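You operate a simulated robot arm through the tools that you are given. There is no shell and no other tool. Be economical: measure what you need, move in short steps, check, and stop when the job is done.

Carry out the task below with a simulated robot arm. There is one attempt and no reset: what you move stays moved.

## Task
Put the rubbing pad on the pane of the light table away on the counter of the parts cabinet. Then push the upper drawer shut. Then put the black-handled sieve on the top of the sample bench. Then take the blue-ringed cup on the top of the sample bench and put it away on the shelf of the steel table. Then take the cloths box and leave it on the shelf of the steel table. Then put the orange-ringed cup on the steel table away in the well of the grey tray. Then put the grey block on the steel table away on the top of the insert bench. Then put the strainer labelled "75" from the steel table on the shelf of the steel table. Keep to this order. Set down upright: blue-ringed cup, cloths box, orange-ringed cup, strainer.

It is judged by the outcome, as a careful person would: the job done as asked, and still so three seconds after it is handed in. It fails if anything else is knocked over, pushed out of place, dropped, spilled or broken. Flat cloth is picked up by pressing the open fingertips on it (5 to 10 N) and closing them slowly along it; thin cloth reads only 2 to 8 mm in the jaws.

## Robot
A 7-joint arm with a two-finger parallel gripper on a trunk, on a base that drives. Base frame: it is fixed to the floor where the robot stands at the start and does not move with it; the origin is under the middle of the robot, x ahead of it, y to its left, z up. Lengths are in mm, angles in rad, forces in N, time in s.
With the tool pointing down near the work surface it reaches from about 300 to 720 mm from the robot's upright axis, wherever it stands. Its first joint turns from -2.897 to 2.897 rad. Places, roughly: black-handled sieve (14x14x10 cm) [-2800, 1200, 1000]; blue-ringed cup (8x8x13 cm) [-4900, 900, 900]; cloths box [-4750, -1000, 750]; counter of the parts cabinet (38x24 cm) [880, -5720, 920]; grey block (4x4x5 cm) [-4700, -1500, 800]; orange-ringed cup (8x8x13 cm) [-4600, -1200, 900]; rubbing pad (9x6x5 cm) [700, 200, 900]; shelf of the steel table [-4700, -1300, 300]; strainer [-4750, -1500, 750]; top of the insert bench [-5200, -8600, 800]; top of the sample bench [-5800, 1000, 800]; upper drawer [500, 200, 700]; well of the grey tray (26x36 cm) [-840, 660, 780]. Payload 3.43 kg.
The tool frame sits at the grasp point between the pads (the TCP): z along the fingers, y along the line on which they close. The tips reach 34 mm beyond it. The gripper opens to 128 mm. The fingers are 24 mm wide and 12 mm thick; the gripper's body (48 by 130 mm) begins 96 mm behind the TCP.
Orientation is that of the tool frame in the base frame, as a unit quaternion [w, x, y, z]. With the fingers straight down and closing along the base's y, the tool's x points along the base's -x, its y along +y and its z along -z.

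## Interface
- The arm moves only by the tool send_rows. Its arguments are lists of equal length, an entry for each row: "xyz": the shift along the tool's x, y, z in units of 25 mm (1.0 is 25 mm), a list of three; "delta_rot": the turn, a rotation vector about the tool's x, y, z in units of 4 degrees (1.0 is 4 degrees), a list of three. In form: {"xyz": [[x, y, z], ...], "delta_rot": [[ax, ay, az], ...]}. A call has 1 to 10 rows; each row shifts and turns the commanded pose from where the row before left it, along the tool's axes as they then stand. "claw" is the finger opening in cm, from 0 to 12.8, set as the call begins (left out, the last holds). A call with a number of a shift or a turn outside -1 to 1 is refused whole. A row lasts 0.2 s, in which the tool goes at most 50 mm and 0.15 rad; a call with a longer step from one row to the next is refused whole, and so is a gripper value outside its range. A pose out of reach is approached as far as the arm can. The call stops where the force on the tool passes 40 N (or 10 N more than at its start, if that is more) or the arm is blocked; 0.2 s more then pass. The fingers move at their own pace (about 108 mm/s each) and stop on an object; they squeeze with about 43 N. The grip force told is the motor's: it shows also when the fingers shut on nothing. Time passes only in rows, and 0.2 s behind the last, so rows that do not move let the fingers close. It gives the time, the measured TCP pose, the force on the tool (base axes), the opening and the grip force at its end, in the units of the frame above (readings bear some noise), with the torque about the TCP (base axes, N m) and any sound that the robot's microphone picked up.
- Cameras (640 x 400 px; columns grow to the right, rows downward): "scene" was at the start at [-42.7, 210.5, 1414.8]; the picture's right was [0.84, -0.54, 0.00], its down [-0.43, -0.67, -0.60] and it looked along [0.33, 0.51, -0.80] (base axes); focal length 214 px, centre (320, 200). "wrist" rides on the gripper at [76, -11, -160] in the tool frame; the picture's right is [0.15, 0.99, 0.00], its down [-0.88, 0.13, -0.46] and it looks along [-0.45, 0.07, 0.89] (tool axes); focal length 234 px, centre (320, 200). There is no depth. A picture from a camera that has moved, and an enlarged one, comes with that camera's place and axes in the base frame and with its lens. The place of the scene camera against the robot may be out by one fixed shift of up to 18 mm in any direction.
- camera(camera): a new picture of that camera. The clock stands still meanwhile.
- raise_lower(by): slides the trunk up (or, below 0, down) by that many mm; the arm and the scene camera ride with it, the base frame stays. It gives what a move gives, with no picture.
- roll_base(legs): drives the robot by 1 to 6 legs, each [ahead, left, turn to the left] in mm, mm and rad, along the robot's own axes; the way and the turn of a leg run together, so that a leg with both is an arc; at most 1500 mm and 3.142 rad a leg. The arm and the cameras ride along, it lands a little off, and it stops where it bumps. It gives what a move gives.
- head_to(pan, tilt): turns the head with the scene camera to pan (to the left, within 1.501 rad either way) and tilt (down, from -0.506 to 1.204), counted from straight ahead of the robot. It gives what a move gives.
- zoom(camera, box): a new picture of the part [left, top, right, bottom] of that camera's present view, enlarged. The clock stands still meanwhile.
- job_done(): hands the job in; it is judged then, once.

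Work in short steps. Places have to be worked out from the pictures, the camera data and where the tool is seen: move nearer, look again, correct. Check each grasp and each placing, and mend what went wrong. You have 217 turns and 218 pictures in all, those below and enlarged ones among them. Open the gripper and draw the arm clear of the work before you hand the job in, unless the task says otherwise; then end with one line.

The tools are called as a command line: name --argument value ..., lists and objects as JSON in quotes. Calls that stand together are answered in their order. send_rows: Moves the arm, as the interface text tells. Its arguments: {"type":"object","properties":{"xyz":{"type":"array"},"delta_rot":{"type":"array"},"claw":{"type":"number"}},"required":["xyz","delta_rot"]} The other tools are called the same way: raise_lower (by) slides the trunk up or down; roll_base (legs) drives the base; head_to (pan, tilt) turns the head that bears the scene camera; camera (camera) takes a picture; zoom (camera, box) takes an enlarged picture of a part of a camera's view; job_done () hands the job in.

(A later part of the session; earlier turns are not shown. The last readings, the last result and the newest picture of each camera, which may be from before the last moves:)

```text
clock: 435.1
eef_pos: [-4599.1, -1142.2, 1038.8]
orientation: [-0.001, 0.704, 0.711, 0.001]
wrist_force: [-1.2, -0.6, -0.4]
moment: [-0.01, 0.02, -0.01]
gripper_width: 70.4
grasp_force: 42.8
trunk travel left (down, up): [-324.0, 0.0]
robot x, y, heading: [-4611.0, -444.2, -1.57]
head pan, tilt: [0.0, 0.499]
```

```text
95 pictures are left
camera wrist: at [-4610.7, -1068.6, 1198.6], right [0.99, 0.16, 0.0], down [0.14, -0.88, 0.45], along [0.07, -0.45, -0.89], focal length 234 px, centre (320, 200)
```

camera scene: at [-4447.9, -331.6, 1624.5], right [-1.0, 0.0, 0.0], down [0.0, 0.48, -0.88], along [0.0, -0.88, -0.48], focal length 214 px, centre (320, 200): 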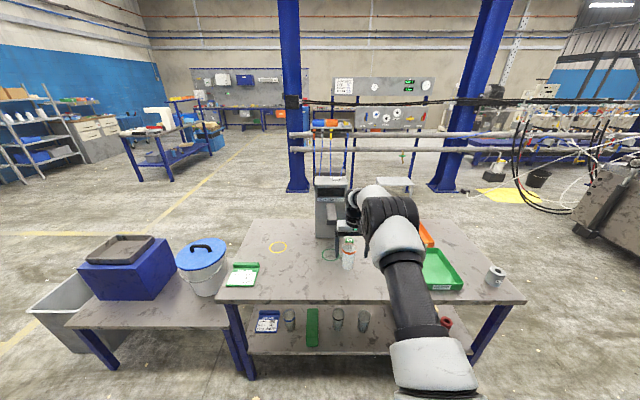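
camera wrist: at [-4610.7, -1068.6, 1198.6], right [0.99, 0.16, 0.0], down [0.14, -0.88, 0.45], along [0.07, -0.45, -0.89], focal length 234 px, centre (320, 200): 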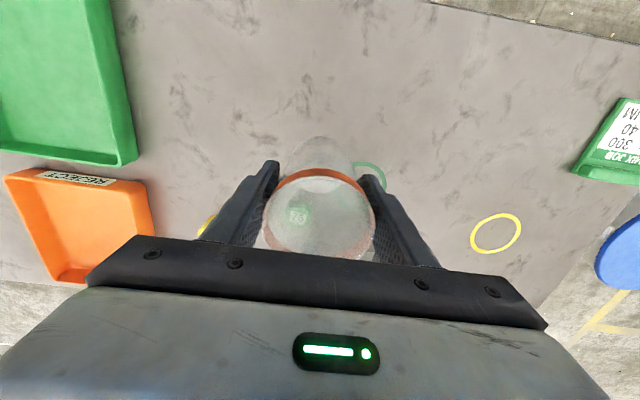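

Held well. Back off, turn left to face +x, and drive along the aisle toward the tray table.

roll_base --legs '[[-430, 0, 0], [0, 0, 1.571], [1400, 0, 0], [1200, 0, 0], [0, 600, 0]]'

camera --camera "scene"

```text
clock: 460.0
eef_pos: [-1271.6, 588.5, 1038.0]
orientation: [-0.001, 0.006, 1.0, -0.001]
wrist_force: [-0.1, -0.6, -1.2]
moment: [0.0, 0.0, -0.02]
gripper_width: 70.4
grasp_force: 43.1
trunk travel left (down, up): [-324.0, 0.0]
robot x, y, heading: [-1964.8, 591.3, -0.014]
head pan, tilt: [0.0, 0.499]
```

```text
94 pictures are left
camera scene: at [-1957.7, 741.3, 1624.6], right [-0.02, -1.0, 0.0], down [-0.48, 0.01, -0.88], along [0.88, -0.02, -0.48], focal length 214 px, centre (320, 200)
```

scene: 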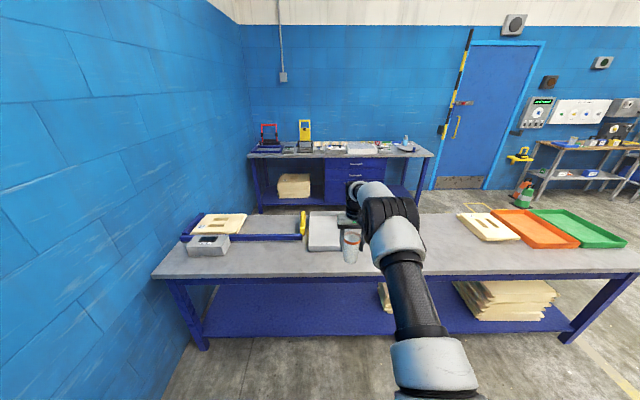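

The grey tray lies straight ahead, partly behind the cup. Zoom in.

zoom --camera "scene" --box '[240, 180, 440, 300]'

camera --camera "wrist"

```text
3.20 times, centred on (340, 240) of scene
camera zoom: at [-1957.7, 741.3, 1624.6], right [-0.02, -1.0, 0.0], down [-0.48, 0.01, -0.88], along [0.88, -0.02, -0.48], focal length 686 px, centre (256, 72)
```

zoom: 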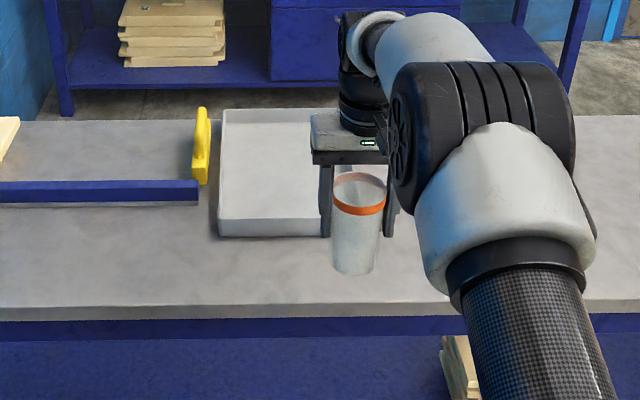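

```text
92 pictures are left
camera wrist: at [-1348.2, 577.3, 1198.1], right [-0.14, 0.99, 0.0], down [0.88, 0.12, 0.45], along [0.45, 0.06, -0.89], focal length 234 px, centre (320, 200)
```

wrist: 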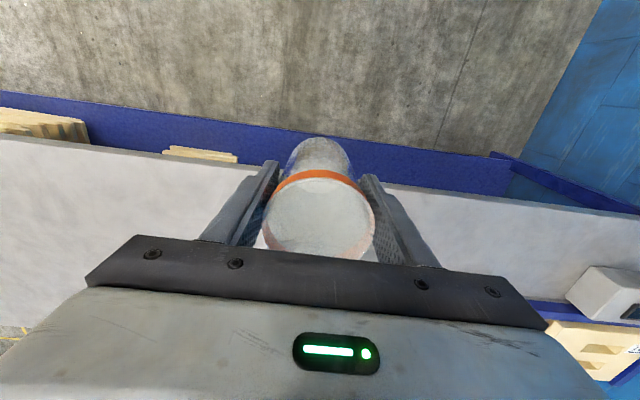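

Tray spans x≈-1045…-698, y≈525…785 — good match. Drive so the cup is over about (-930, 655).

roll_base --legs '[[0, 67, 0.014], [335, 0, 0]]'

camera --camera "wrist"

camera --camera "scene"

```text
clock: 463.1
eef_pos: [-940.3, 670.7, 1037.6]
orientation: [-0.001, -0.006, 1.0, -0.001]
wrist_force: [1.3, -0.1, -0.5]
moment: [-0.02, 0.03, -0.02]
gripper_width: 70.5
grasp_force: 42.9
trunk travel left (down, up): [-324.0, 0.0]
robot x, y, heading: [-1635.3, 660.4, 0.01]
head pan, tilt: [0.0, 0.499]
```

```text
91 pictures are left
camera wrist: at [-1016.4, 658.1, 1198.0], right [-0.16, 0.99, 0.0], down [0.88, 0.14, 0.45], along [0.45, 0.07, -0.89], focal length 234 px, centre (320, 200)
```

wrist: 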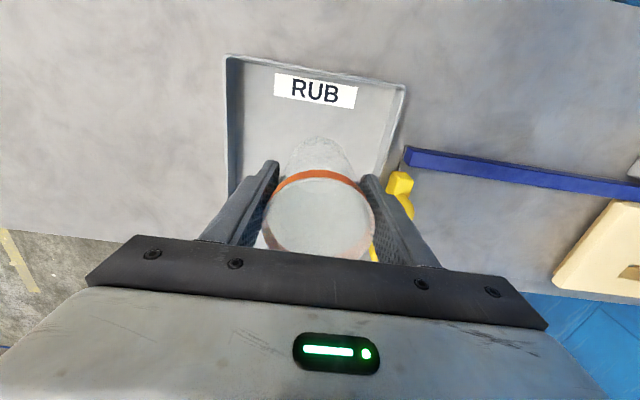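

```text
90 pictures are left
camera scene: at [-1629.1, 808.2, 1624.5], right [0.0, -1.0, 0.0], down [-0.48, 0.0, -0.88], along [0.88, 0.0, -0.48], focal length 214 px, centre (320, 200)
```

scene: 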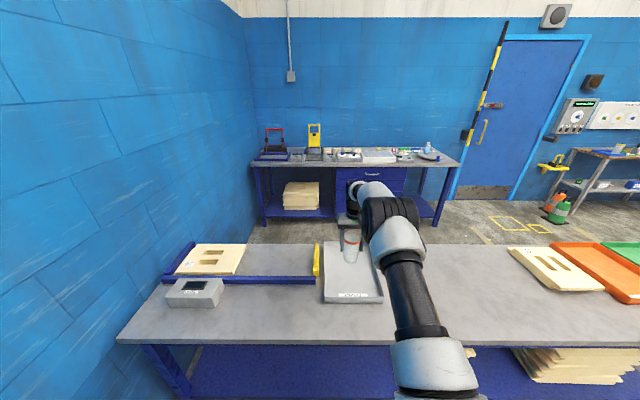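

The cup is well within the tray's well. Lower it.

send_rows --xyz '[[0, 0, 1], [0, 0, 1], [0, 0, 1], [0, 0, 1], [0, 0, 0.8], [0, 0, 0.3], [0, 0, 0.2], [0, 0, 0.2]]' --delta_rot '[[0, 0, 0], [0, 0, 0], [0, 0, 0], [0, 0, 0], [0, 0, 0], [0, 0, 0], [0, 0, 0], [0, 0, 0]]'

send_rows --xyz '[[0, 0, 0.16], [0, 0, 0.16], [0, 0, 0.16], [0, 0, 0]]' --delta_rot '[[0, 0, 0], [0, 0, 0], [0, 0, 0], [0, 0, 0]]'

zoom --camera "scene" --box '[290, 200, 410, 310]'

```text
clock: 464.9
eef_pos: [-940.1, 671.5, 900.4]
orientation: [-0.001, -0.005, 1.0, 0.0]
wrist_force: [0.5, 1.0, -0.4]
moment: [-0.03, 0.01, 0.01]
gripper_width: 70.4
grasp_force: 42.9
trunk travel left (down, up): [-324.0, 0.0]
robot x, y, heading: [-1635.3, 658.2, 0.009]
head pan, tilt: [0.0, 0.499]
```

```text
clock: 465.9
eef_pos: [-939.7, 670.1, 887.4]
orientation: [-0.001, -0.005, 1.0, -0.001]
wrist_force: [-0.1, 0.9, -1.3]
moment: [0.02, -0.01, 0.01]
gripper_width: 70.5
grasp_force: 43.0
trunk travel left (down, up): [-324.0, 0.0]
robot x, y, heading: [-1638.7, 662.0, 0.006]
head pan, tilt: [0.0, 0.499]
```

```text
3.64 times, centred on (350, 255) of scene
camera zoom: at [-1629.4, 808.2, 1624.6], right [0.0, -1.0, 0.0], down [-0.48, 0.0, -0.88], along [0.88, 0.0, -0.48], focal length 780 px, centre (211, 0)
```

zoom: 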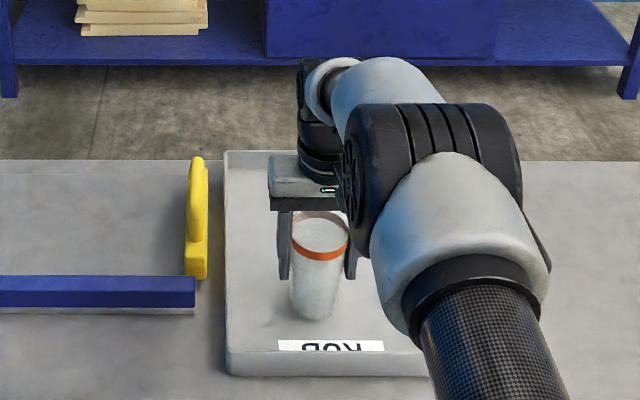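

Not touching yet. Continue in 3 mm steps.

send_rows --xyz '[[0, 0, 0.12], [0, 0, 0.12], [0, 0, 0.12], [0, 0, 0.12], [0, 0, 0]]' --delta_rot '[[0, 0, 0], [0, 0, 0], [0, 0, 0], [0, 0, 0], [0, 0, 0]]'

```text
clock: 467.1
eef_pos: [-941.3, 670.6, 878.4]
orientation: [0.0, -0.005, 1.0, 0.0]
wrist_force: [0.1, -0.5, -0.6]
moment: [0.01, 0.0, -0.03]
gripper_width: 70.4
grasp_force: 42.6
trunk travel left (down, up): [-324.0, 0.0]
robot x, y, heading: [-1641.9, 657.4, 0.004]
head pan, tilt: [0.0, 0.499]
```

send_rows --xyz '[[0, 0, 0.14], [0, 0, 0.14], [0, 0, 0.14], [0, 0, 0.14], [0, 0, 0]]' --delta_rot '[[0, 0, 0], [0, 0, 0], [0, 0, 0], [0, 0, 0], [0, 0, 0]]'

zoom --camera "scene" --box '[290, 200, 410, 310]'

```text
clock: 468.3
eef_pos: [-939.5, 670.2, 868.0]
orientation: [0.004, -0.004, 1.0, 0.0]
wrist_force: [0.6, 0.9, 35.0]
moment: [0.01, -0.49, -0.01]
gripper_width: 70.7
grasp_force: 42.7
trunk travel left (down, up): [-324.0, 0.0]
robot x, y, heading: [-1636.0, 661.8, 0.002]
head pan, tilt: [0.0, 0.499]
```

```text
3.64 times, centred on (350, 255) of scene
camera zoom: at [-1632.9, 808.2, 1624.7], right [0.0, -1.0, 0.0], down [-0.48, 0.0, -0.88], along [0.88, 0.0, -0.48], focal length 780 px, centre (211, 0)
```

zoom: 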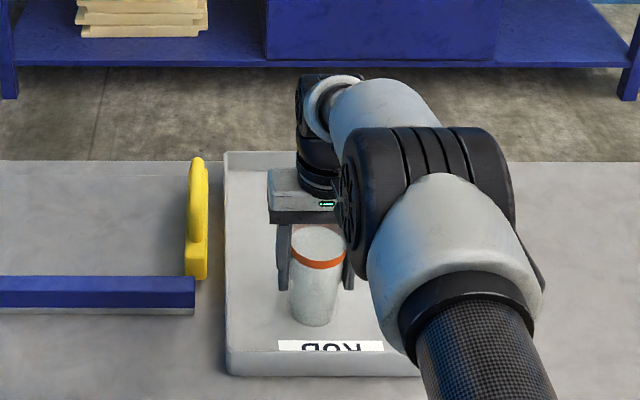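

Contact. Ease, open and rise.

send_rows --xyz '[[0, 0, -0.1], [0, 0, 0]]' --delta_rot '[[0, 0, 0], [0, 0, 0]]'

send_rows --xyz '[[0, 0, 0], [0, 0, 0], [0, 0, -0.3], [0, 0, -0.8], [0, 0, -1], [0, 0, -1], [0, 0, -1], [0, 0, -1], [0, 0, -1], [0, 0, -1]]' --delta_rot '[[0, 0, 0], [0, 0, 0], [0, 0, 0], [0, 0, 0], [0, 0, 0], [0, 0, 0], [0, 0, 0], [0, 0, 0], [0, 0, 0], [0, 0, 0]]' --claw 10.5

camera --camera "wrist"

```text
clock: 468.9
eef_pos: [-940.2, 670.3, 867.7]
orientation: [0.002, -0.005, 1.0, -0.001]
wrist_force: [5.5, 0.7, 24.3]
moment: [0.05, -0.82, 0.0]
gripper_width: 70.6
grasp_force: 43.2
trunk travel left (down, up): [-324.0, 0.0]
robot x, y, heading: [-1638.5, 657.6, 0.004]
head pan, tilt: [0.0, 0.499]
```

```text
clock: 471.1
eef_pos: [-941.9, 670.8, 1043.4]
orientation: [-0.002, -0.005, 1.0, 0.0]
wrist_force: [-0.1, -0.7, -0.9]
moment: [0.0, 0.0, -0.02]
gripper_width: 104.9
grasp_force: 0.1
trunk travel left (down, up): [-324.0, 0.0]
robot x, y, heading: [-1642.4, 658.6, 0.006]
head pan, tilt: [0.0, 0.499]
```

```text
87 pictures are left
camera wrist: at [-1017.8, 657.7, 1203.2], right [-0.16, 0.99, 0.0], down [0.88, 0.14, 0.45], along [0.45, 0.07, -0.89], focal length 234 px, centre (320, 200)
```

wrist: 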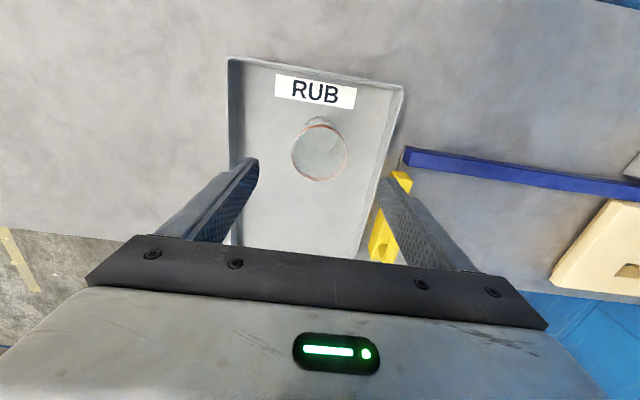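

The cup stands upright in the grey tray's well. Next the grey block, at ≈(-4705, -1437) at the rear of the steel table — only reachable from behind the table. I'll drive round via the open lane at y≈-2200.

roll_base --legs '[[-330, 0, 0], [0, -1500, 0], [0, -1350, 0], [0, 0, 1.571], [0, 1300, 0]]'

head_to --pan 0.9 --tilt 0.35

send_rows --xyz '[[0, 0, 0], [0, 0, 0], [0, 0, 0], [0, 0, 0]]' --delta_rot '[[0, 0, 0], [0, 0, 0], [0, 0, 0], [0, 0, 0]]'

camera --camera "scene"

```text
clock: 516.9
eef_pos: [-3222.9, -1629.6, 1041.9]
orientation: [0.0, 0.729, -0.684, 0.002]
wrist_force: [-0.2, 0.5, -0.1]
moment: [-0.01, 0.04, 0.02]
gripper_width: 105.2
grasp_force: 0.1
trunk travel left (down, up): [-324.0, 0.0]
robot x, y, heading: [-3176.3, -2325.4, 1.632]
head pan, tilt: [0.0, 0.499]
```

```text
clock: 518.0
eef_pos: [-3224.2, -1630.7, 1042.9]
orientation: [0.0, 0.729, -0.685, 0.001]
wrist_force: [-0.4, 1.4, 1.4]
moment: [-0.02, 0.02, 0.01]
gripper_width: 104.9
grasp_force: 0.0
trunk travel left (down, up): [-324.0, 0.0]
robot x, y, heading: [-3174.7, -2325.5, 1.627]
head pan, tilt: [0.901, 0.351]
```

```text
clock: 519.0
eef_pos: [-3223.2, -1632.4, 1043.6]
orientation: [0.0, 0.729, -0.684, 0.002]
wrist_force: [-0.5, -0.3, 0.0]
moment: [0.0, 0.0, -0.01]
gripper_width: 105.0
grasp_force: 0.1
trunk travel left (down, up): [-324.0, 0.0]
robot x, y, heading: [-3175.2, -2321.6, 1.632]
head pan, tilt: [0.901, 0.351]
```

```text
86 pictures are left
camera scene: at [-3380.8, -2360.6, 1638.2], right [0.58, 0.82, 0.0], down [0.28, -0.2, -0.94], along [-0.77, 0.54, -0.34], focal length 214 px, centre (320, 200)
```

scene: 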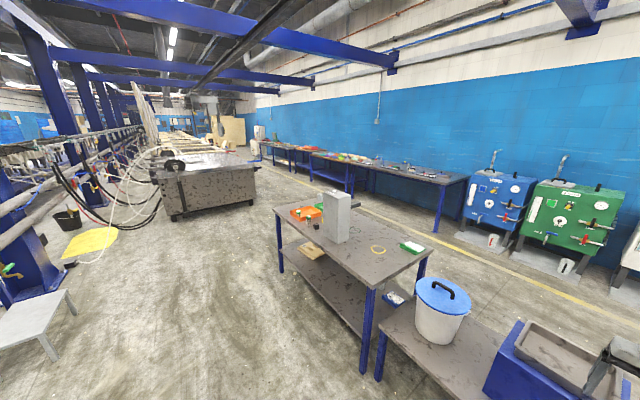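

Table's back edge is at y≈-1605 and the block is visible at its rear. Straighten, strafe along to x≈-4690, and look.

roll_base --legs '[[0, 0, -0.061], [0, 1500, 0]]'

head_to --pan 0.0 --tilt 0.6

send_rows --xyz '[[0, 0, 0], [0, 0, 0], [0, 0, 0], [0, 0, 0]]' --delta_rot '[[0, 0, 0], [0, 0, 0], [0, 0, 0], [0, 0, 0]]'

camera --camera "scene"

camera --camera "wrist"

```text
clock: 533.8
eef_pos: [-4669.6, -1642.0, 1041.8]
orientation: [0.001, 0.717, -0.697, 0.001]
wrist_force: [-1.0, -0.2, -0.7]
moment: [-0.02, -0.01, 0.01]
gripper_width: 104.9
grasp_force: 0.0
trunk travel left (down, up): [-324.0, 0.0]
robot x, y, heading: [-4646.8, -2337.3, 1.589]
head pan, tilt: [0.901, 0.351]
```

```text
clock: 535.0
eef_pos: [-4669.4, -1641.1, 1043.0]
orientation: [0.0, 0.717, -0.697, 0.002]
wrist_force: [0.0, -0.3, 0.1]
moment: [0.05, 0.01, 0.01]
gripper_width: 105.0
grasp_force: 0.0
trunk travel left (down, up): [-324.0, 0.0]
robot x, y, heading: [-4650.4, -2333.4, 1.589]
head pan, tilt: [0.0, 0.6]
```

```text
clock: 536.0
eef_pos: [-4669.1, -1642.5, 1043.2]
orientation: [0.0, 0.716, -0.698, 0.0]
wrist_force: [0.0, 0.1, -0.5]
moment: [0.03, 0.01, 0.0]
gripper_width: 104.9
grasp_force: 0.1
trunk travel left (down, up): [-324.0, 0.0]
robot x, y, heading: [-4645.4, -2337.1, 1.59]
head pan, tilt: [0.0, 0.6]
```

```text
85 pictures are left
camera scene: at [-4780.0, -2333.3, 1615.5], right [1.0, 0.02, 0.0], down [0.01, -0.56, -0.83], along [-0.02, 0.82, -0.56], focal length 214 px, centre (320, 200)
```

scene: 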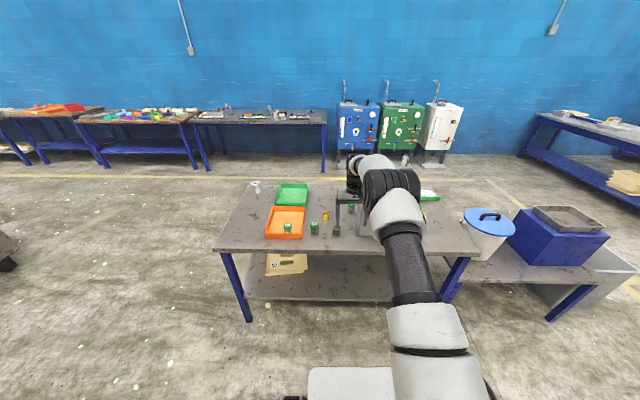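

```text
84 pictures are left
camera wrist: at [-4656.6, -1717.7, 1202.9], right [-0.98, -0.17, 0.0], down [-0.15, 0.88, 0.45], along [-0.08, 0.45, -0.89], focal length 234 px, centre (320, 200)
```

wrist: 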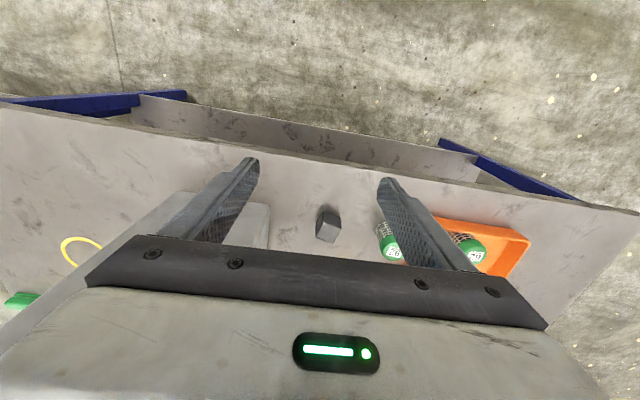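

zoom --camera "wrist" --box '[180, 150, 480, 270]'

zoom --camera "scene" --box '[240, 170, 440, 280]'

```text
2.13 times, centred on (330, 210) of wrist
camera zoom: at [-4656.6, -1717.7, 1202.9], right [-0.98, -0.17, 0.0], down [-0.15, 0.88, 0.45], along [-0.08, 0.45, -0.89], focal length 500 px, centre (299, 179)
```

zoom: 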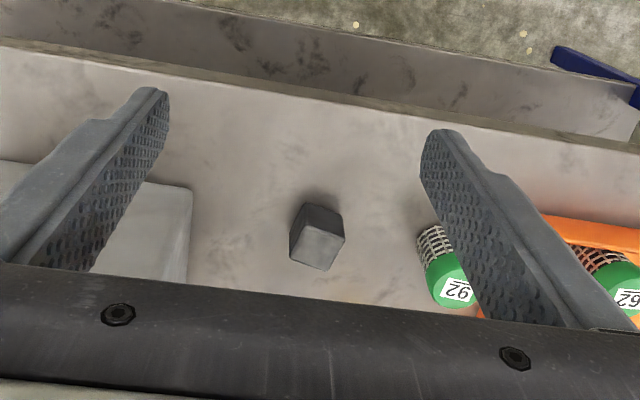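

```text
3.20 times, centred on (340, 225) of scene
camera zoom: at [-4780.0, -2333.3, 1615.5], right [1.0, 0.02, 0.0], down [0.01, -0.56, -0.83], along [-0.02, 0.82, -0.56], focal length 686 px, centre (256, 120)
```

zoom: 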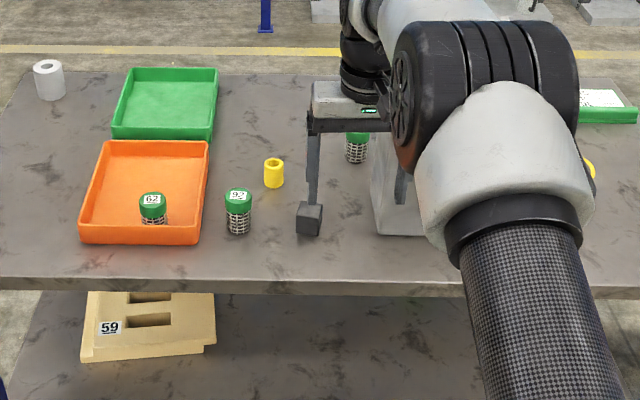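

Block at ≈(-4713, -1475), ~115 mm from the machine and the "92" strainer. Drive over it, narrow the opening to 80 mm, align the tool ~6°, and look again.

roll_base --legs '[[167, 41, 0]]'

send_rows --xyz '[[0, 0, 0.8], [0, 0, 1], [0, 0, 1], [0, 0, 0]]' --delta_rot '[[0, 0, 0.75], [0, 0, 0.75], [0, 0, 0], [0, 0, 0]]' --claw 8

camera --camera "wrist"

```text
clock: 537.4
eef_pos: [-4712.4, -1476.8, 1042.8]
orientation: [0.0, 0.717, -0.697, 0.002]
wrist_force: [0.4, -0.2, 0.3]
moment: [0.0, 0.0, -0.01]
gripper_width: 105.0
grasp_force: 0.0
trunk travel left (down, up): [-324.0, 0.0]
robot x, y, heading: [-4693.1, -2172.6, 1.59]
head pan, tilt: [0.0, 0.6]
```

```text
clock: 538.4
eef_pos: [-4713.8, -1476.4, 974.5]
orientation: [0.0, -0.679, 0.734, -0.001]
wrist_force: [0.0, 0.3, 0.1]
moment: [0.0, 0.0, -0.01]
gripper_width: 80.1
grasp_force: 0.1
trunk travel left (down, up): [-324.0, 0.0]
robot x, y, heading: [-4691.9, -2172.5, 1.589]
head pan, tilt: [0.0, 0.6]
```

```text
81 pictures are left
camera wrist: at [-4709.7, -1554.3, 1133.8], right [-1.0, -0.07, 0.0], down [-0.06, 0.89, 0.45], along [-0.03, 0.45, -0.89], focal length 234 px, centre (320, 200)
```

wrist: 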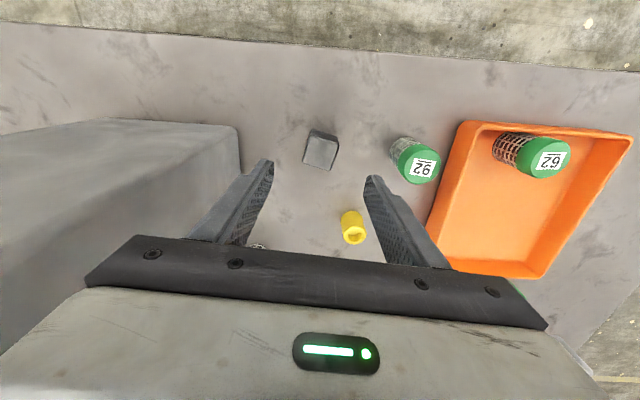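

Block is centred between the fingers and the machine's side is ~60 mm clear. Descend to z≈835 and grip.

send_rows --xyz '[[0, 0.08, 0.93], [0, 0, 0.93], [0, 0, 0.93], [0, 0, 0.93], [0, 0, 0.93], [0, 0, 0.93]]' --delta_rot '[[0, 0, 0], [0, 0, 0], [0, 0, 0], [0, 0, 0], [0, 0, 0], [0, 0, 0]]'

send_rows --xyz '[[0, 0, 0], [0, 0, 0], [0, 0, 0], [0, 0, 0]]' --delta_rot '[[0, 0, 0], [0, 0, 0], [0, 0, 0], [0, 0, 0]]' --claw 1

send_rows --xyz '[[0, 0, -0.3], [0, 0, -0.5], [0, 0, -1], [0, 0, -1], [0, 0, -1], [0, 0, -1], [0, 0, -1], [0, 0, -1], [0, 0, -1], [0, 0, -1]]' --delta_rot '[[0, 0, 0], [0, 0, 0], [0, 0, 0], [0, 0, 0], [0, 0, 0], [0, 0, 0], [0, 0, 0], [0, 0, 0], [0, 0, 0], [0, 0, 0]]'

camera --camera "wrist"

```text
clock: 539.8
eef_pos: [-4715.8, -1477.5, 836.7]
orientation: [-0.001, -0.679, 0.734, -0.002]
wrist_force: [-0.2, -0.4, -0.5]
moment: [0.01, -0.02, 0.0]
gripper_width: 80.0
grasp_force: 0.0
trunk travel left (down, up): [-324.0, 0.0]
robot x, y, heading: [-4693.1, -2174.8, 1.589]
head pan, tilt: [0.0, 0.6]
```

```text
clock: 540.8
eef_pos: [-4715.0, -1478.2, 834.0]
orientation: [0.0, -0.68, 0.733, -0.001]
wrist_force: [-0.4, -0.1, 0.0]
moment: [0.08, 0.05, 0.0]
gripper_width: 40.1
grasp_force: 42.7
trunk travel left (down, up): [-324.0, 0.0]
robot x, y, heading: [-4693.1, -2173.3, 1.591]
head pan, tilt: [0.0, 0.6]
```

```text
clock: 543.0
eef_pos: [-4714.1, -1479.0, 1052.7]
orientation: [0.0, -0.68, 0.734, -0.001]
wrist_force: [-0.1, 0.3, -2.8]
moment: [-0.01, 0.04, 0.0]
gripper_width: 39.8
grasp_force: 43.1
trunk travel left (down, up): [-324.0, 0.0]
robot x, y, heading: [-4691.6, -2169.6, 1.592]
head pan, tilt: [0.0, 0.6]
```

```text
80 pictures are left
camera wrist: at [-4710.3, -1555.1, 1212.8], right [-1.0, -0.07, 0.0], down [-0.06, 0.89, 0.45], along [-0.03, 0.45, -0.89], focal length 234 px, centre (320, 200)
```

wrist: 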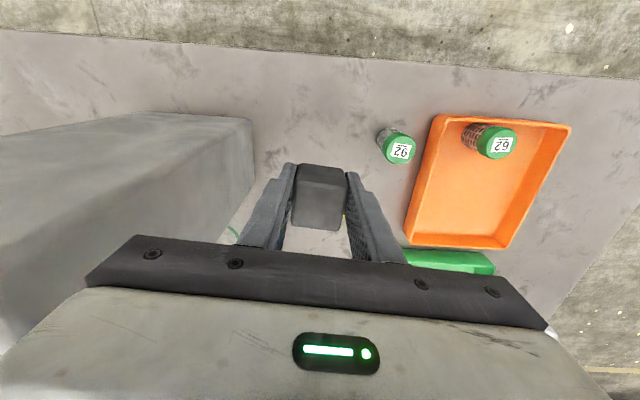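

Block gripped (40 mm). Back away and turn round to look toward the insert bench.

roll_base --legs '[[-260, 0, 0], [0, 0, 3.12]]'

head_to --pan 0.35 --tilt 0.2

send_rows --xyz '[[0, 0, 0], [0, 0, 0], [0, 0, 0]]' --delta_rot '[[0, 0, 0], [0, 0, 0], [0, 0, 0]]'

camera --camera "scene"

```text
clock: 552.3
eef_pos: [-4716.8, -3128.7, 1052.8]
orientation: [-0.002, 0.759, 0.651, 0.0]
wrist_force: [-0.2, 0.8, -2.2]
moment: [0.02, 0.04, -0.01]
gripper_width: 39.6
grasp_force: 43.0
trunk travel left (down, up): [-324.0, 0.0]
robot x, y, heading: [-4687.4, -2434.2, -1.63]
head pan, tilt: [0.0, 0.6]
```

```text
clock: 553.2
eef_pos: [-4716.7, -3129.1, 1051.5]
orientation: [-0.001, 0.759, 0.651, 0.001]
wrist_force: [0.0, 0.1, -2.1]
moment: [0.01, 0.01, 0.04]
gripper_width: 39.7
grasp_force: 43.2
trunk travel left (down, up): [-324.0, 0.0]
robot x, y, heading: [-4689.1, -2435.5, -1.63]
head pan, tilt: [0.351, 0.201]
```

```text
clock: 554.0
eef_pos: [-4717.2, -3128.4, 1053.6]
orientation: [-0.002, 0.759, 0.651, 0.001]
wrist_force: [-0.7, -0.5, -2.3]
moment: [0.05, 0.02, -0.01]
gripper_width: 39.5
grasp_force: 43.4
trunk travel left (down, up): [-324.0, 0.0]
robot x, y, heading: [-4684.8, -2434.7, -1.627]
head pan, tilt: [0.351, 0.201]
```

```text
79 pictures are left
camera scene: at [-4507.1, -2434.2, 1652.2], right [-0.96, -0.29, 0.0], down [-0.06, 0.19, -0.98], along [0.28, -0.94, -0.2], focal length 214 px, centre (320, 200)
```

scene: 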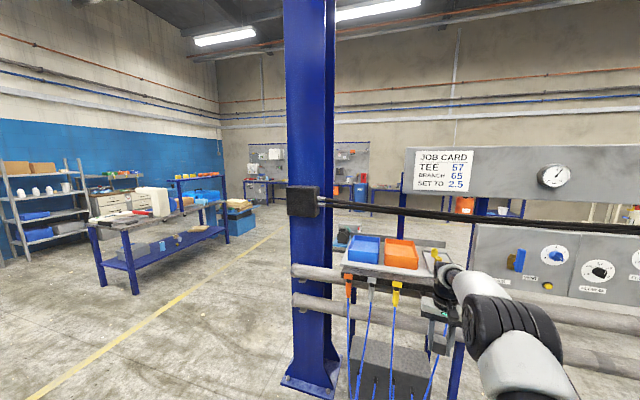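

The station and post block the straight way; I'll go round on the left (x≈-2900) and down the lane.

roll_base --legs '[[0, 0, 0.056], [0, 1500, 0], [0, 300, 0], [1500, 0, 0], [1500, 0, 0]]'

head_to --pan -0.3 --tilt 0.2

send_rows --xyz '[[0, 0, 0], [0, 0, 0], [0, 0, 0], [0, 0, 0]]' --delta_rot '[[0, 0, 0], [0, 0, 0], [0, 0, 0], [0, 0, 0]]'

camera --camera "scene"

```text
clock: 586.0
eef_pos: [-2836.4, -6112.9, 1052.4]
orientation: [-0.002, 0.738, 0.674, 0.0]
wrist_force: [-0.2, -0.2, -2.0]
moment: [0.06, 0.01, -0.02]
gripper_width: 39.7
grasp_force: 43.1
trunk travel left (down, up): [-324.0, 0.0]
robot x, y, heading: [-2849.7, -5416.1, -1.56]
head pan, tilt: [0.351, 0.201]
```

```text
clock: 587.0
eef_pos: [-2836.4, -6111.2, 1052.6]
orientation: [-0.002, 0.738, 0.674, 0.001]
wrist_force: [0.1, 0.1, -2.4]
moment: [0.03, 0.02, -0.01]
gripper_width: 39.5
grasp_force: 42.8
trunk travel left (down, up): [-324.0, 0.0]
robot x, y, heading: [-2848.0, -5419.6, -1.566]
head pan, tilt: [-0.3, 0.201]
```

```text
clock: 588.0
eef_pos: [-2835.8, -6112.0, 1050.8]
orientation: [-0.003, 0.738, 0.675, 0.002]
wrist_force: [0.8, -0.4, -2.5]
moment: [0.01, 0.02, -0.01]
gripper_width: 39.6
grasp_force: 43.0
trunk travel left (down, up): [-324.0, 0.0]
robot x, y, heading: [-2848.2, -5419.5, -1.564]
head pan, tilt: [-0.3, 0.201]
```

```text
78 pictures are left
camera scene: at [-2729.8, -5407.7, 1652.2], right [-0.96, 0.29, 0.0], down [0.06, 0.19, -0.98], along [-0.28, -0.94, -0.2], focal length 214 px, centre (320, 200)
```

scene: 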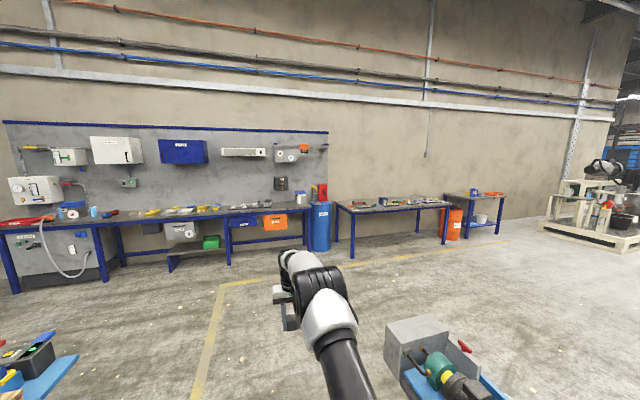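

The insert bench is the middle bench by the back wall. Zoom in.

zoom --camera "scene" --box '[320, 170, 480, 270]'

```text
4.00 times, centred on (400, 220) of scene
camera zoom: at [-2729.8, -5407.7, 1652.2], right [-0.96, 0.29, 0.0], down [0.06, 0.19, -0.98], along [-0.28, -0.94, -0.2], focal length 858 px, centre (0, 120)
```

zoom: 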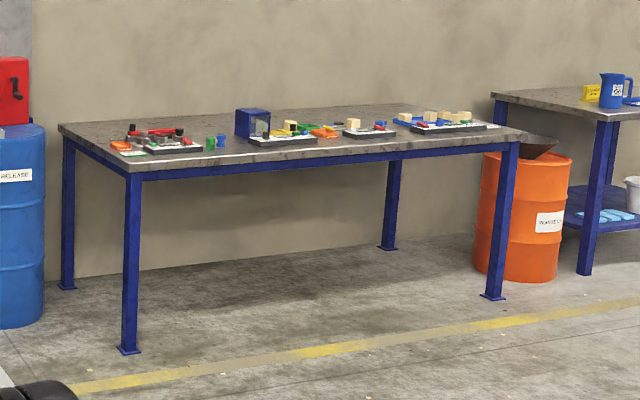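

Front edge y≈-8430, x≈-4180…-6120, with instruments along it. Drive down past the pump cart, then strafe right in front of the bench.

roll_base --legs '[[1500, 0, 0], [300, 0, -0.005], [0, -1400, 0], [0, -700, 0]]'

head_to --pan 0.0 --tilt 0.5

send_rows --xyz '[[0, 0, 0], [0, 0, 0], [0, 0, 0]]' --delta_rot '[[0, 0, 0], [0, 0, 0], [0, 0, 0]]'

camera --camera "scene"

```text
clock: 617.1
eef_pos: [-4921.1, -7922.6, 1052.6]
orientation: [-0.002, 0.732, 0.681, 0.001]
wrist_force: [-0.3, -0.7, -2.1]
moment: [0.02, -0.04, -0.03]
gripper_width: 39.7
grasp_force: 43.3
trunk travel left (down, up): [-324.0, 0.0]
robot x, y, heading: [-4945.3, -7227.7, -1.542]
head pan, tilt: [-0.3, 0.201]
```

```text
clock: 617.9
eef_pos: [-4920.1, -7922.3, 1051.8]
orientation: [-0.002, 0.732, 0.681, 0.0]
wrist_force: [-0.2, 0.5, -2.1]
moment: [0.0, -0.04, -0.02]
gripper_width: 39.6
grasp_force: 42.6
trunk travel left (down, up): [-324.0, 0.0]
robot x, y, heading: [-4942.8, -7226.0, -1.541]
head pan, tilt: [0.0, 0.499]
```

```text
clock: 618.7
eef_pos: [-4919.5, -7921.9, 1052.2]
orientation: [-0.002, 0.732, 0.681, 0.0]
wrist_force: [0.6, 0.8, -2.1]
moment: [0.04, 0.01, -0.02]
gripper_width: 39.7
grasp_force: 42.9
trunk travel left (down, up): [-324.0, 0.0]
robot x, y, heading: [-4944.7, -7228.6, -1.546]
head pan, tilt: [0.0, 0.499]
```

```text
76 pictures are left
camera scene: at [-4799.1, -7217.2, 1624.6], right [-1.0, -0.03, 0.0], down [-0.01, 0.48, -0.88], along [0.02, -0.88, -0.48], focal length 214 px, centre (320, 200)
```

scene: 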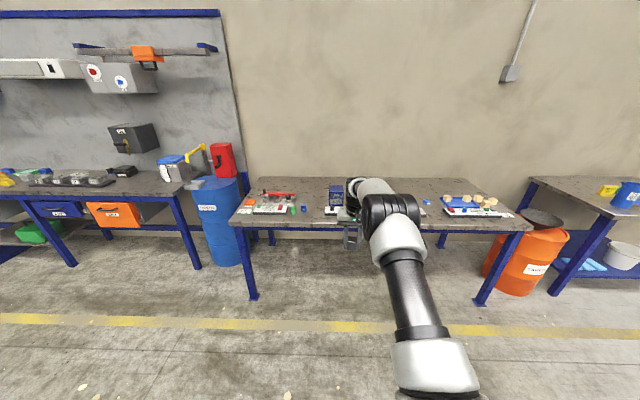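

zoom --camera "scene" --box '[220, 160, 540, 250]'

```text
2.00 times, centred on (380, 205) of scene
camera zoom: at [-4799.1, -7217.2, 1624.6], right [-1.0, -0.03, 0.0], down [-0.01, 0.48, -0.88], along [0.02, -0.88, -0.48], focal length 429 px, centre (200, 190)
```

zoom: 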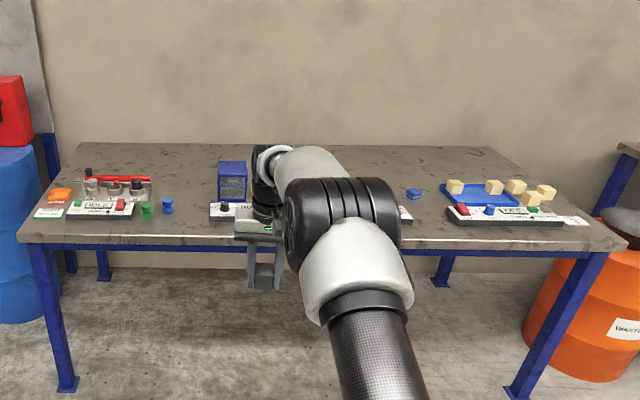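

There's a ~135 mm gap on the bench between a small blue can and the middle board, centred near (-4737, -8585). Align with it and approach partway.

roll_base --legs '[[0, 0, -0.025], [0, 195, 0], [640, 0, 0]]'

camera --camera "wrist"

camera --camera "scene"

```text
clock: 624.7
eef_pos: [-4753.5, -8565.3, 1052.7]
orientation: [-0.001, 0.744, 0.668, 0.001]
wrist_force: [-0.4, -0.6, -2.5]
moment: [0.02, 0.0, -0.03]
gripper_width: 39.7
grasp_force: 42.6
trunk travel left (down, up): [-324.0, 0.0]
robot x, y, heading: [-4756.4, -7872.5, -1.582]
head pan, tilt: [0.0, 0.499]
```

```text
74 pictures are left
camera wrist: at [-4757.4, -8488.8, 1212.1], right [1.0, 0.04, 0.0], down [0.04, -0.89, 0.45], along [0.02, -0.45, -0.89], focal length 234 px, centre (320, 200)
```

wrist: 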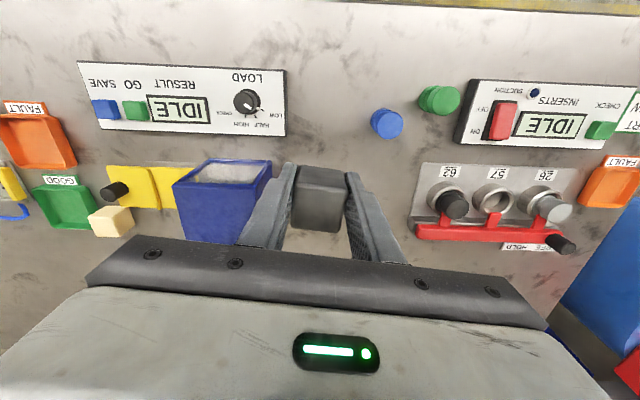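

```text
73 pictures are left
camera scene: at [-4609.0, -7863.8, 1624.5], right [-1.0, 0.01, 0.0], down [0.0, 0.48, -0.88], along [-0.01, -0.88, -0.48], focal length 214 px, centre (320, 200)
```

scene: 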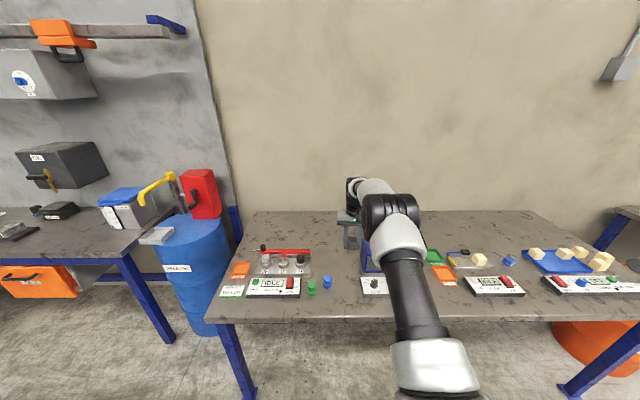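

The block will land in the gap with ~60 mm either side. Lower it: fast to 870, then small steps.

send_rows --xyz '[[0, 0.3, 0.8], [0, 0, 1], [0, 0, 1], [0, 0, 1], [0, 0, 1], [0, 0, 1], [0, 0, 1], [0, 0, 0.5], [0, 0, 0]]' --delta_rot '[[0, 0, 0], [0, 0, 0], [0, 0, 0], [0, 0, 0], [0, 0, 0], [0, 0, 0], [0, 0, 0], [0, 0, 0], [0, 0, 0]]'

camera --camera "wrist"

```text
clock: 626.7
eef_pos: [-4747.0, -8564.8, 869.0]
orientation: [-0.001, 0.744, 0.669, 0.0]
wrist_force: [0.3, -0.5, -3.0]
moment: [0.0, 0.03, -0.01]
gripper_width: 39.7
grasp_force: 43.5
trunk travel left (down, up): [-324.0, 0.0]
robot x, y, heading: [-4759.5, -7869.7, -1.583]
head pan, tilt: [0.0, 0.499]
```

```text
72 pictures are left
camera wrist: at [-4749.6, -8489.4, 1028.2], right [1.0, 0.04, 0.0], down [0.04, -0.89, 0.45], along [0.02, -0.45, -0.89], focal length 234 px, centre (320, 200)
```

wrist: 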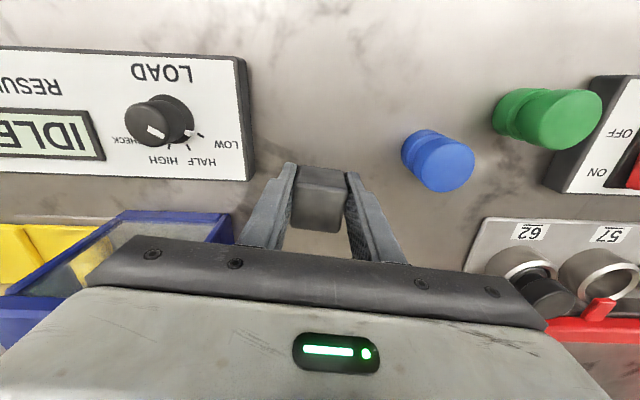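

The blue box rim (z≈850) stays below the gripper body. Lower in small steps to contact.

send_rows --xyz '[[0, 0, 0.4], [0, 0, 0.3], [0, 0, 0.2], [0, 0, 0.16], [0, 0, 0.16], [0, 0, 0.16], [0, 0, 0.16], [0, 0, 0.16], [0, 0, 0.16]]' --delta_rot '[[0, 0, 0], [0, 0, 0], [0, 0, 0], [0, 0, 0], [0, 0, 0], [0, 0, 0], [0, 0, 0], [0, 0, 0], [0, 0, 0]]'

```text
clock: 627.6
eef_pos: [-4746.7, -8567.8, 852.3]
orientation: [0.003, 0.744, 0.669, -0.003]
wrist_force: [0.7, 3.4, 16.0]
moment: [0.32, 0.12, 0.01]
gripper_width: 39.9
grasp_force: 42.8
trunk travel left (down, up): [-324.0, 0.0]
robot x, y, heading: [-4754.1, -7869.6, -1.58]
head pan, tilt: [0.0, 0.499]
stopped in row 4: the force on the tool passed its limit at 44 N (the readings are from after the stop); the commanded pose is now the measured one
```

Contact at TCP 852 (bench ≈815). Check that the block really stands on the bench top.

zoom --camera "scene" --box '[300, 200, 420, 310]'

camera --camera "wrist"

```text
3.64 times, centred on (360, 255) of scene
camera zoom: at [-4609.0, -7861.2, 1624.6], right [-1.0, 0.01, 0.0], down [0.0, 0.48, -0.88], along [-0.01, -0.88, -0.48], focal length 780 px, centre (174, 0)
```

zoom: 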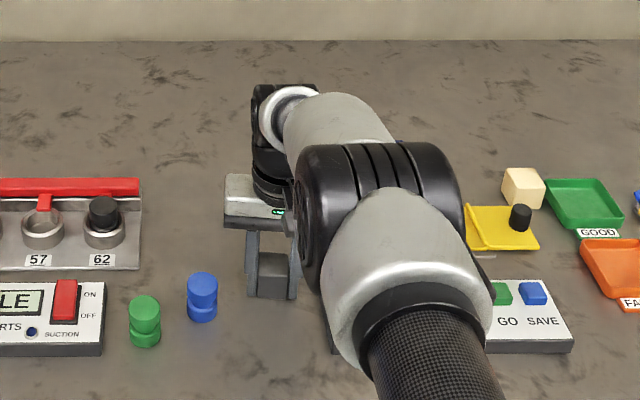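

```text
70 pictures are left
camera wrist: at [-4749.7, -8490.7, 1013.1], right [1.0, 0.04, 0.0], down [0.04, -0.89, 0.46], along [0.02, -0.46, -0.89], focal length 234 px, centre (320, 200)
```

wrist: 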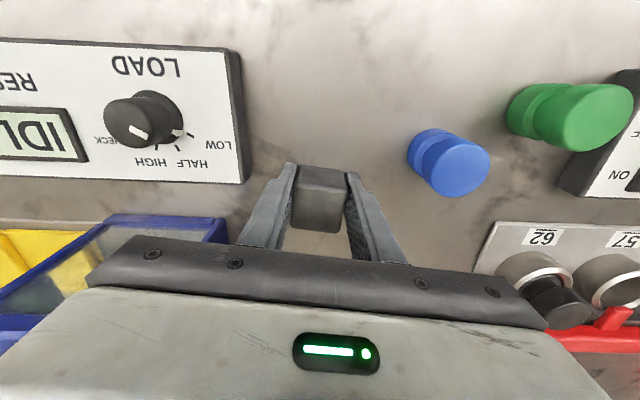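

Contact is centred under the tool, so the block stands on the bench. Release and rise.

send_rows --xyz '[[0, 0, 0], [0, 0, 0], [0, 0, -0.3], [0, 0, -0.8], [0, 0, -1], [0, 0, -1], [0, 0, -1], [0, 0, -1], [0, 0, -1], [0, 0, -1]]' --delta_rot '[[0, 0, 0], [0, 0, 0], [0, 0, 0], [0, 0, 0], [0, 0, 0], [0, 0, 0], [0, 0, 0], [0, 0, 0], [0, 0, 0], [0, 0, 0]]' --claw 6

camera --camera "wrist"

```text
clock: 629.8
eef_pos: [-4744.9, -8566.2, 1029.8]
orientation: [0.001, 0.745, 0.668, -0.002]
wrist_force: [-0.1, -1.3, -0.4]
moment: [-0.01, 0.03, -0.03]
gripper_width: 59.9
grasp_force: 0.1
trunk travel left (down, up): [-324.0, 0.0]
robot x, y, heading: [-4754.8, -7871.6, -1.576]
head pan, tilt: [0.0, 0.499]
```

```text
69 pictures are left
camera wrist: at [-4749.1, -8489.7, 1188.7], right [1.0, 0.04, 0.0], down [0.04, -0.89, 0.46], along [0.02, -0.46, -0.89], focal length 234 px, centre (320, 200)
```

wrist: 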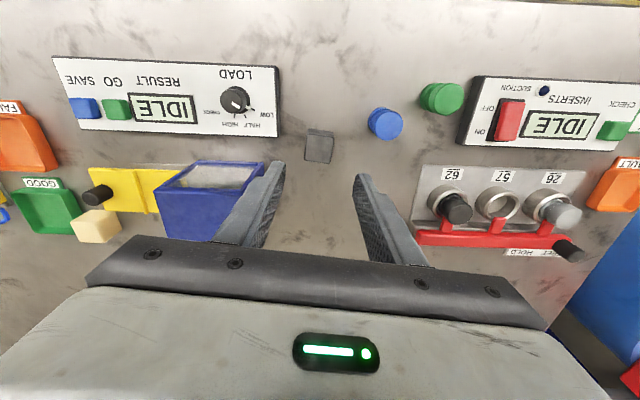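

Block stands on the insert bench. Last: the strainer "75" from the front of the steel table. Retrace the route in reverse, keeping the heading.

roll_base --legs '[[-600, 0, 0], [0, 1450, 0], [0, 450, 0], [-1500, 0, 0], [-1500, 0, 0], [-1400, 0, 0]]'

```text
clock: 672.1
eef_pos: [-2846.7, -3542.1, 1027.9]
orientation: [0.0, 0.74, 0.673, -0.001]
wrist_force: [0.1, 0.5, 0.0]
moment: [-0.01, 0.01, 0.05]
gripper_width: 60.0
grasp_force: 0.2
trunk travel left (down, up): [-324.0, 0.0]
robot x, y, heading: [-2866.6, -2843.4, -1.567]
head pan, tilt: [0.0, 0.499]
```

roll_base --legs '[[0, 890, 0], [-1400, 0, 0], [-1340, 0, 0], [0, -1300, 0], [0, -1330, 0]]'

camera --camera "scene"

```text
clock: 719.2
eef_pos: [-4575.4, -728.3, 1027.6]
orientation: [0.002, 0.749, 0.663, 0.0]
wrist_force: [-0.5, 0.2, -0.1]
moment: [-0.03, -0.01, 0.02]
gripper_width: 60.1
grasp_force: 0.1
trunk travel left (down, up): [-324.0, 0.0]
robot x, y, heading: [-4574.2, -34.2, -1.597]
head pan, tilt: [0.0, 0.499]
```

```text
68 pictures are left
camera scene: at [-4427.7, -26.5, 1624.6], right [-1.0, 0.02, 0.0], down [0.01, 0.48, -0.88], along [-0.02, -0.88, -0.48], focal length 214 px, centre (320, 200)
```

scene: 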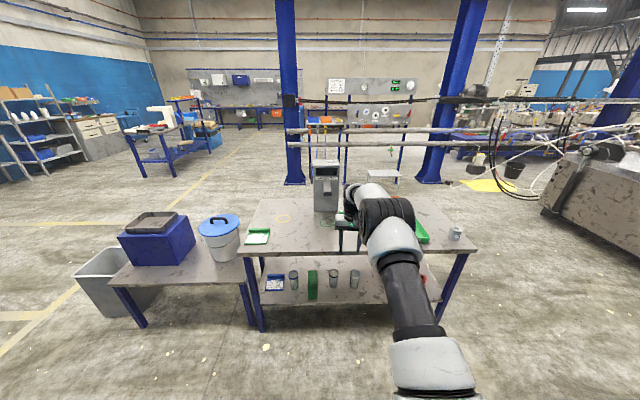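

Straighten the base, and turn the tool to the 50° forward tilt with fingers closing sideways.

roll_base --legs '[[0, -35, 0.026]]'

send_rows --xyz '[[0, 0, 0], [0, 0, 0], [0, 0, 0], [0, 0, 0], [0, 0, 0], [0, 0, 0], [0, 0, 0], [0, 0, 0], [0, 0, 0], [0, 0, 0]]' --delta_rot '[[0, 0, -0.69], [0, 0, -0.68], [0, -1, 0], [0, -1, 0], [0, -1, 0], [0, -1, 0], [0, -1, 0], [0, -1, 0], [0, -1, 0], [0, -1, 0]]' --claw 9

send_rows --xyz '[[0, 0, 0], [0, 0, 0], [0, 0, 0], [0, 0, 0], [0, 0, 0]]' --delta_rot '[[0, -1, 0], [0, -1, 0], [0, -1, 0], [0, -1, 0], [0, -0.5, 0]]'

camera --camera "wrist"

zoom --camera "scene" --box '[250, 150, 450, 310]'

```text
clock: 720.2
eef_pos: [-4592.9, -726.9, 1029.5]
orientation: [0.001, 0.741, 0.672, -0.001]
wrist_force: [-0.7, -0.8, -0.4]
moment: [-0.05, -0.01, 0.0]
gripper_width: 60.0
grasp_force: 0.1
trunk travel left (down, up): [-324.0, 0.0]
robot x, y, heading: [-4610.2, -30.1, -1.572]
head pan, tilt: [0.0, 0.499]
```

```text
clock: 722.4
eef_pos: [-4592.3, -726.8, 1029.4]
orientation: [0.197, 0.679, 0.679, -0.197]
wrist_force: [-0.5, -0.8, 0.4]
moment: [0.01, -0.01, 0.0]
gripper_width: 90.2
grasp_force: 0.1
trunk travel left (down, up): [-324.0, 0.0]
robot x, y, heading: [-4611.9, -29.7, -1.569]
head pan, tilt: [0.0, 0.499]
```

```text
clock: 723.6
eef_pos: [-4592.4, -727.0, 1028.4]
orientation: [0.3, 0.64, 0.64, -0.301]
wrist_force: [0.5, 0.4, 0.5]
moment: [0.0, -0.02, -0.02]
gripper_width: 89.9
grasp_force: 0.1
trunk travel left (down, up): [-324.0, 0.0]
robot x, y, heading: [-4607.7, -31.1, -1.567]
head pan, tilt: [0.0, 0.499]
```

```text
67 pictures are left
camera wrist: at [-4604.0, -556.3, 1072.7], right [0.99, 0.09, -0.11], down [0.13, -0.21, 0.97], along [0.06, -0.97, -0.22], focal length 234 px, centre (320, 200)
```

wrist: 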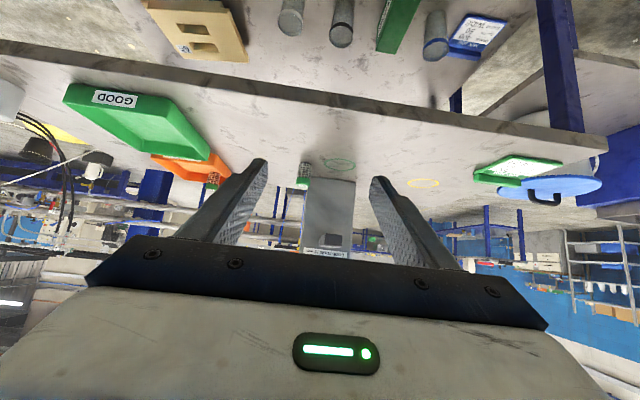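

```text
2.50 times, centred on (350, 230) of scene
camera zoom: at [-4462.4, -22.6, 1624.6], right [-1.0, 0.0, 0.0], down [0.0, 0.48, -0.88], along [0.0, -0.88, -0.48], focal length 536 px, centre (245, 125)
```

zoom: 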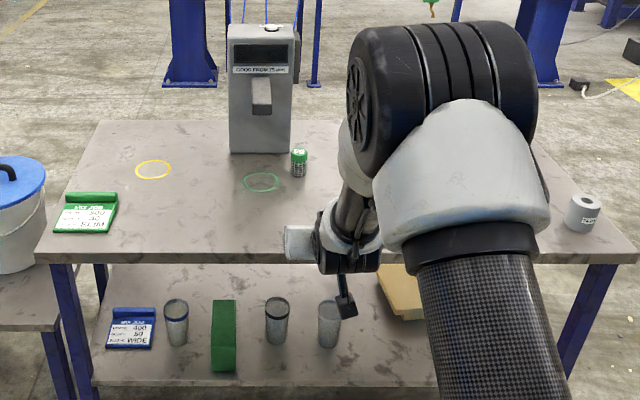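

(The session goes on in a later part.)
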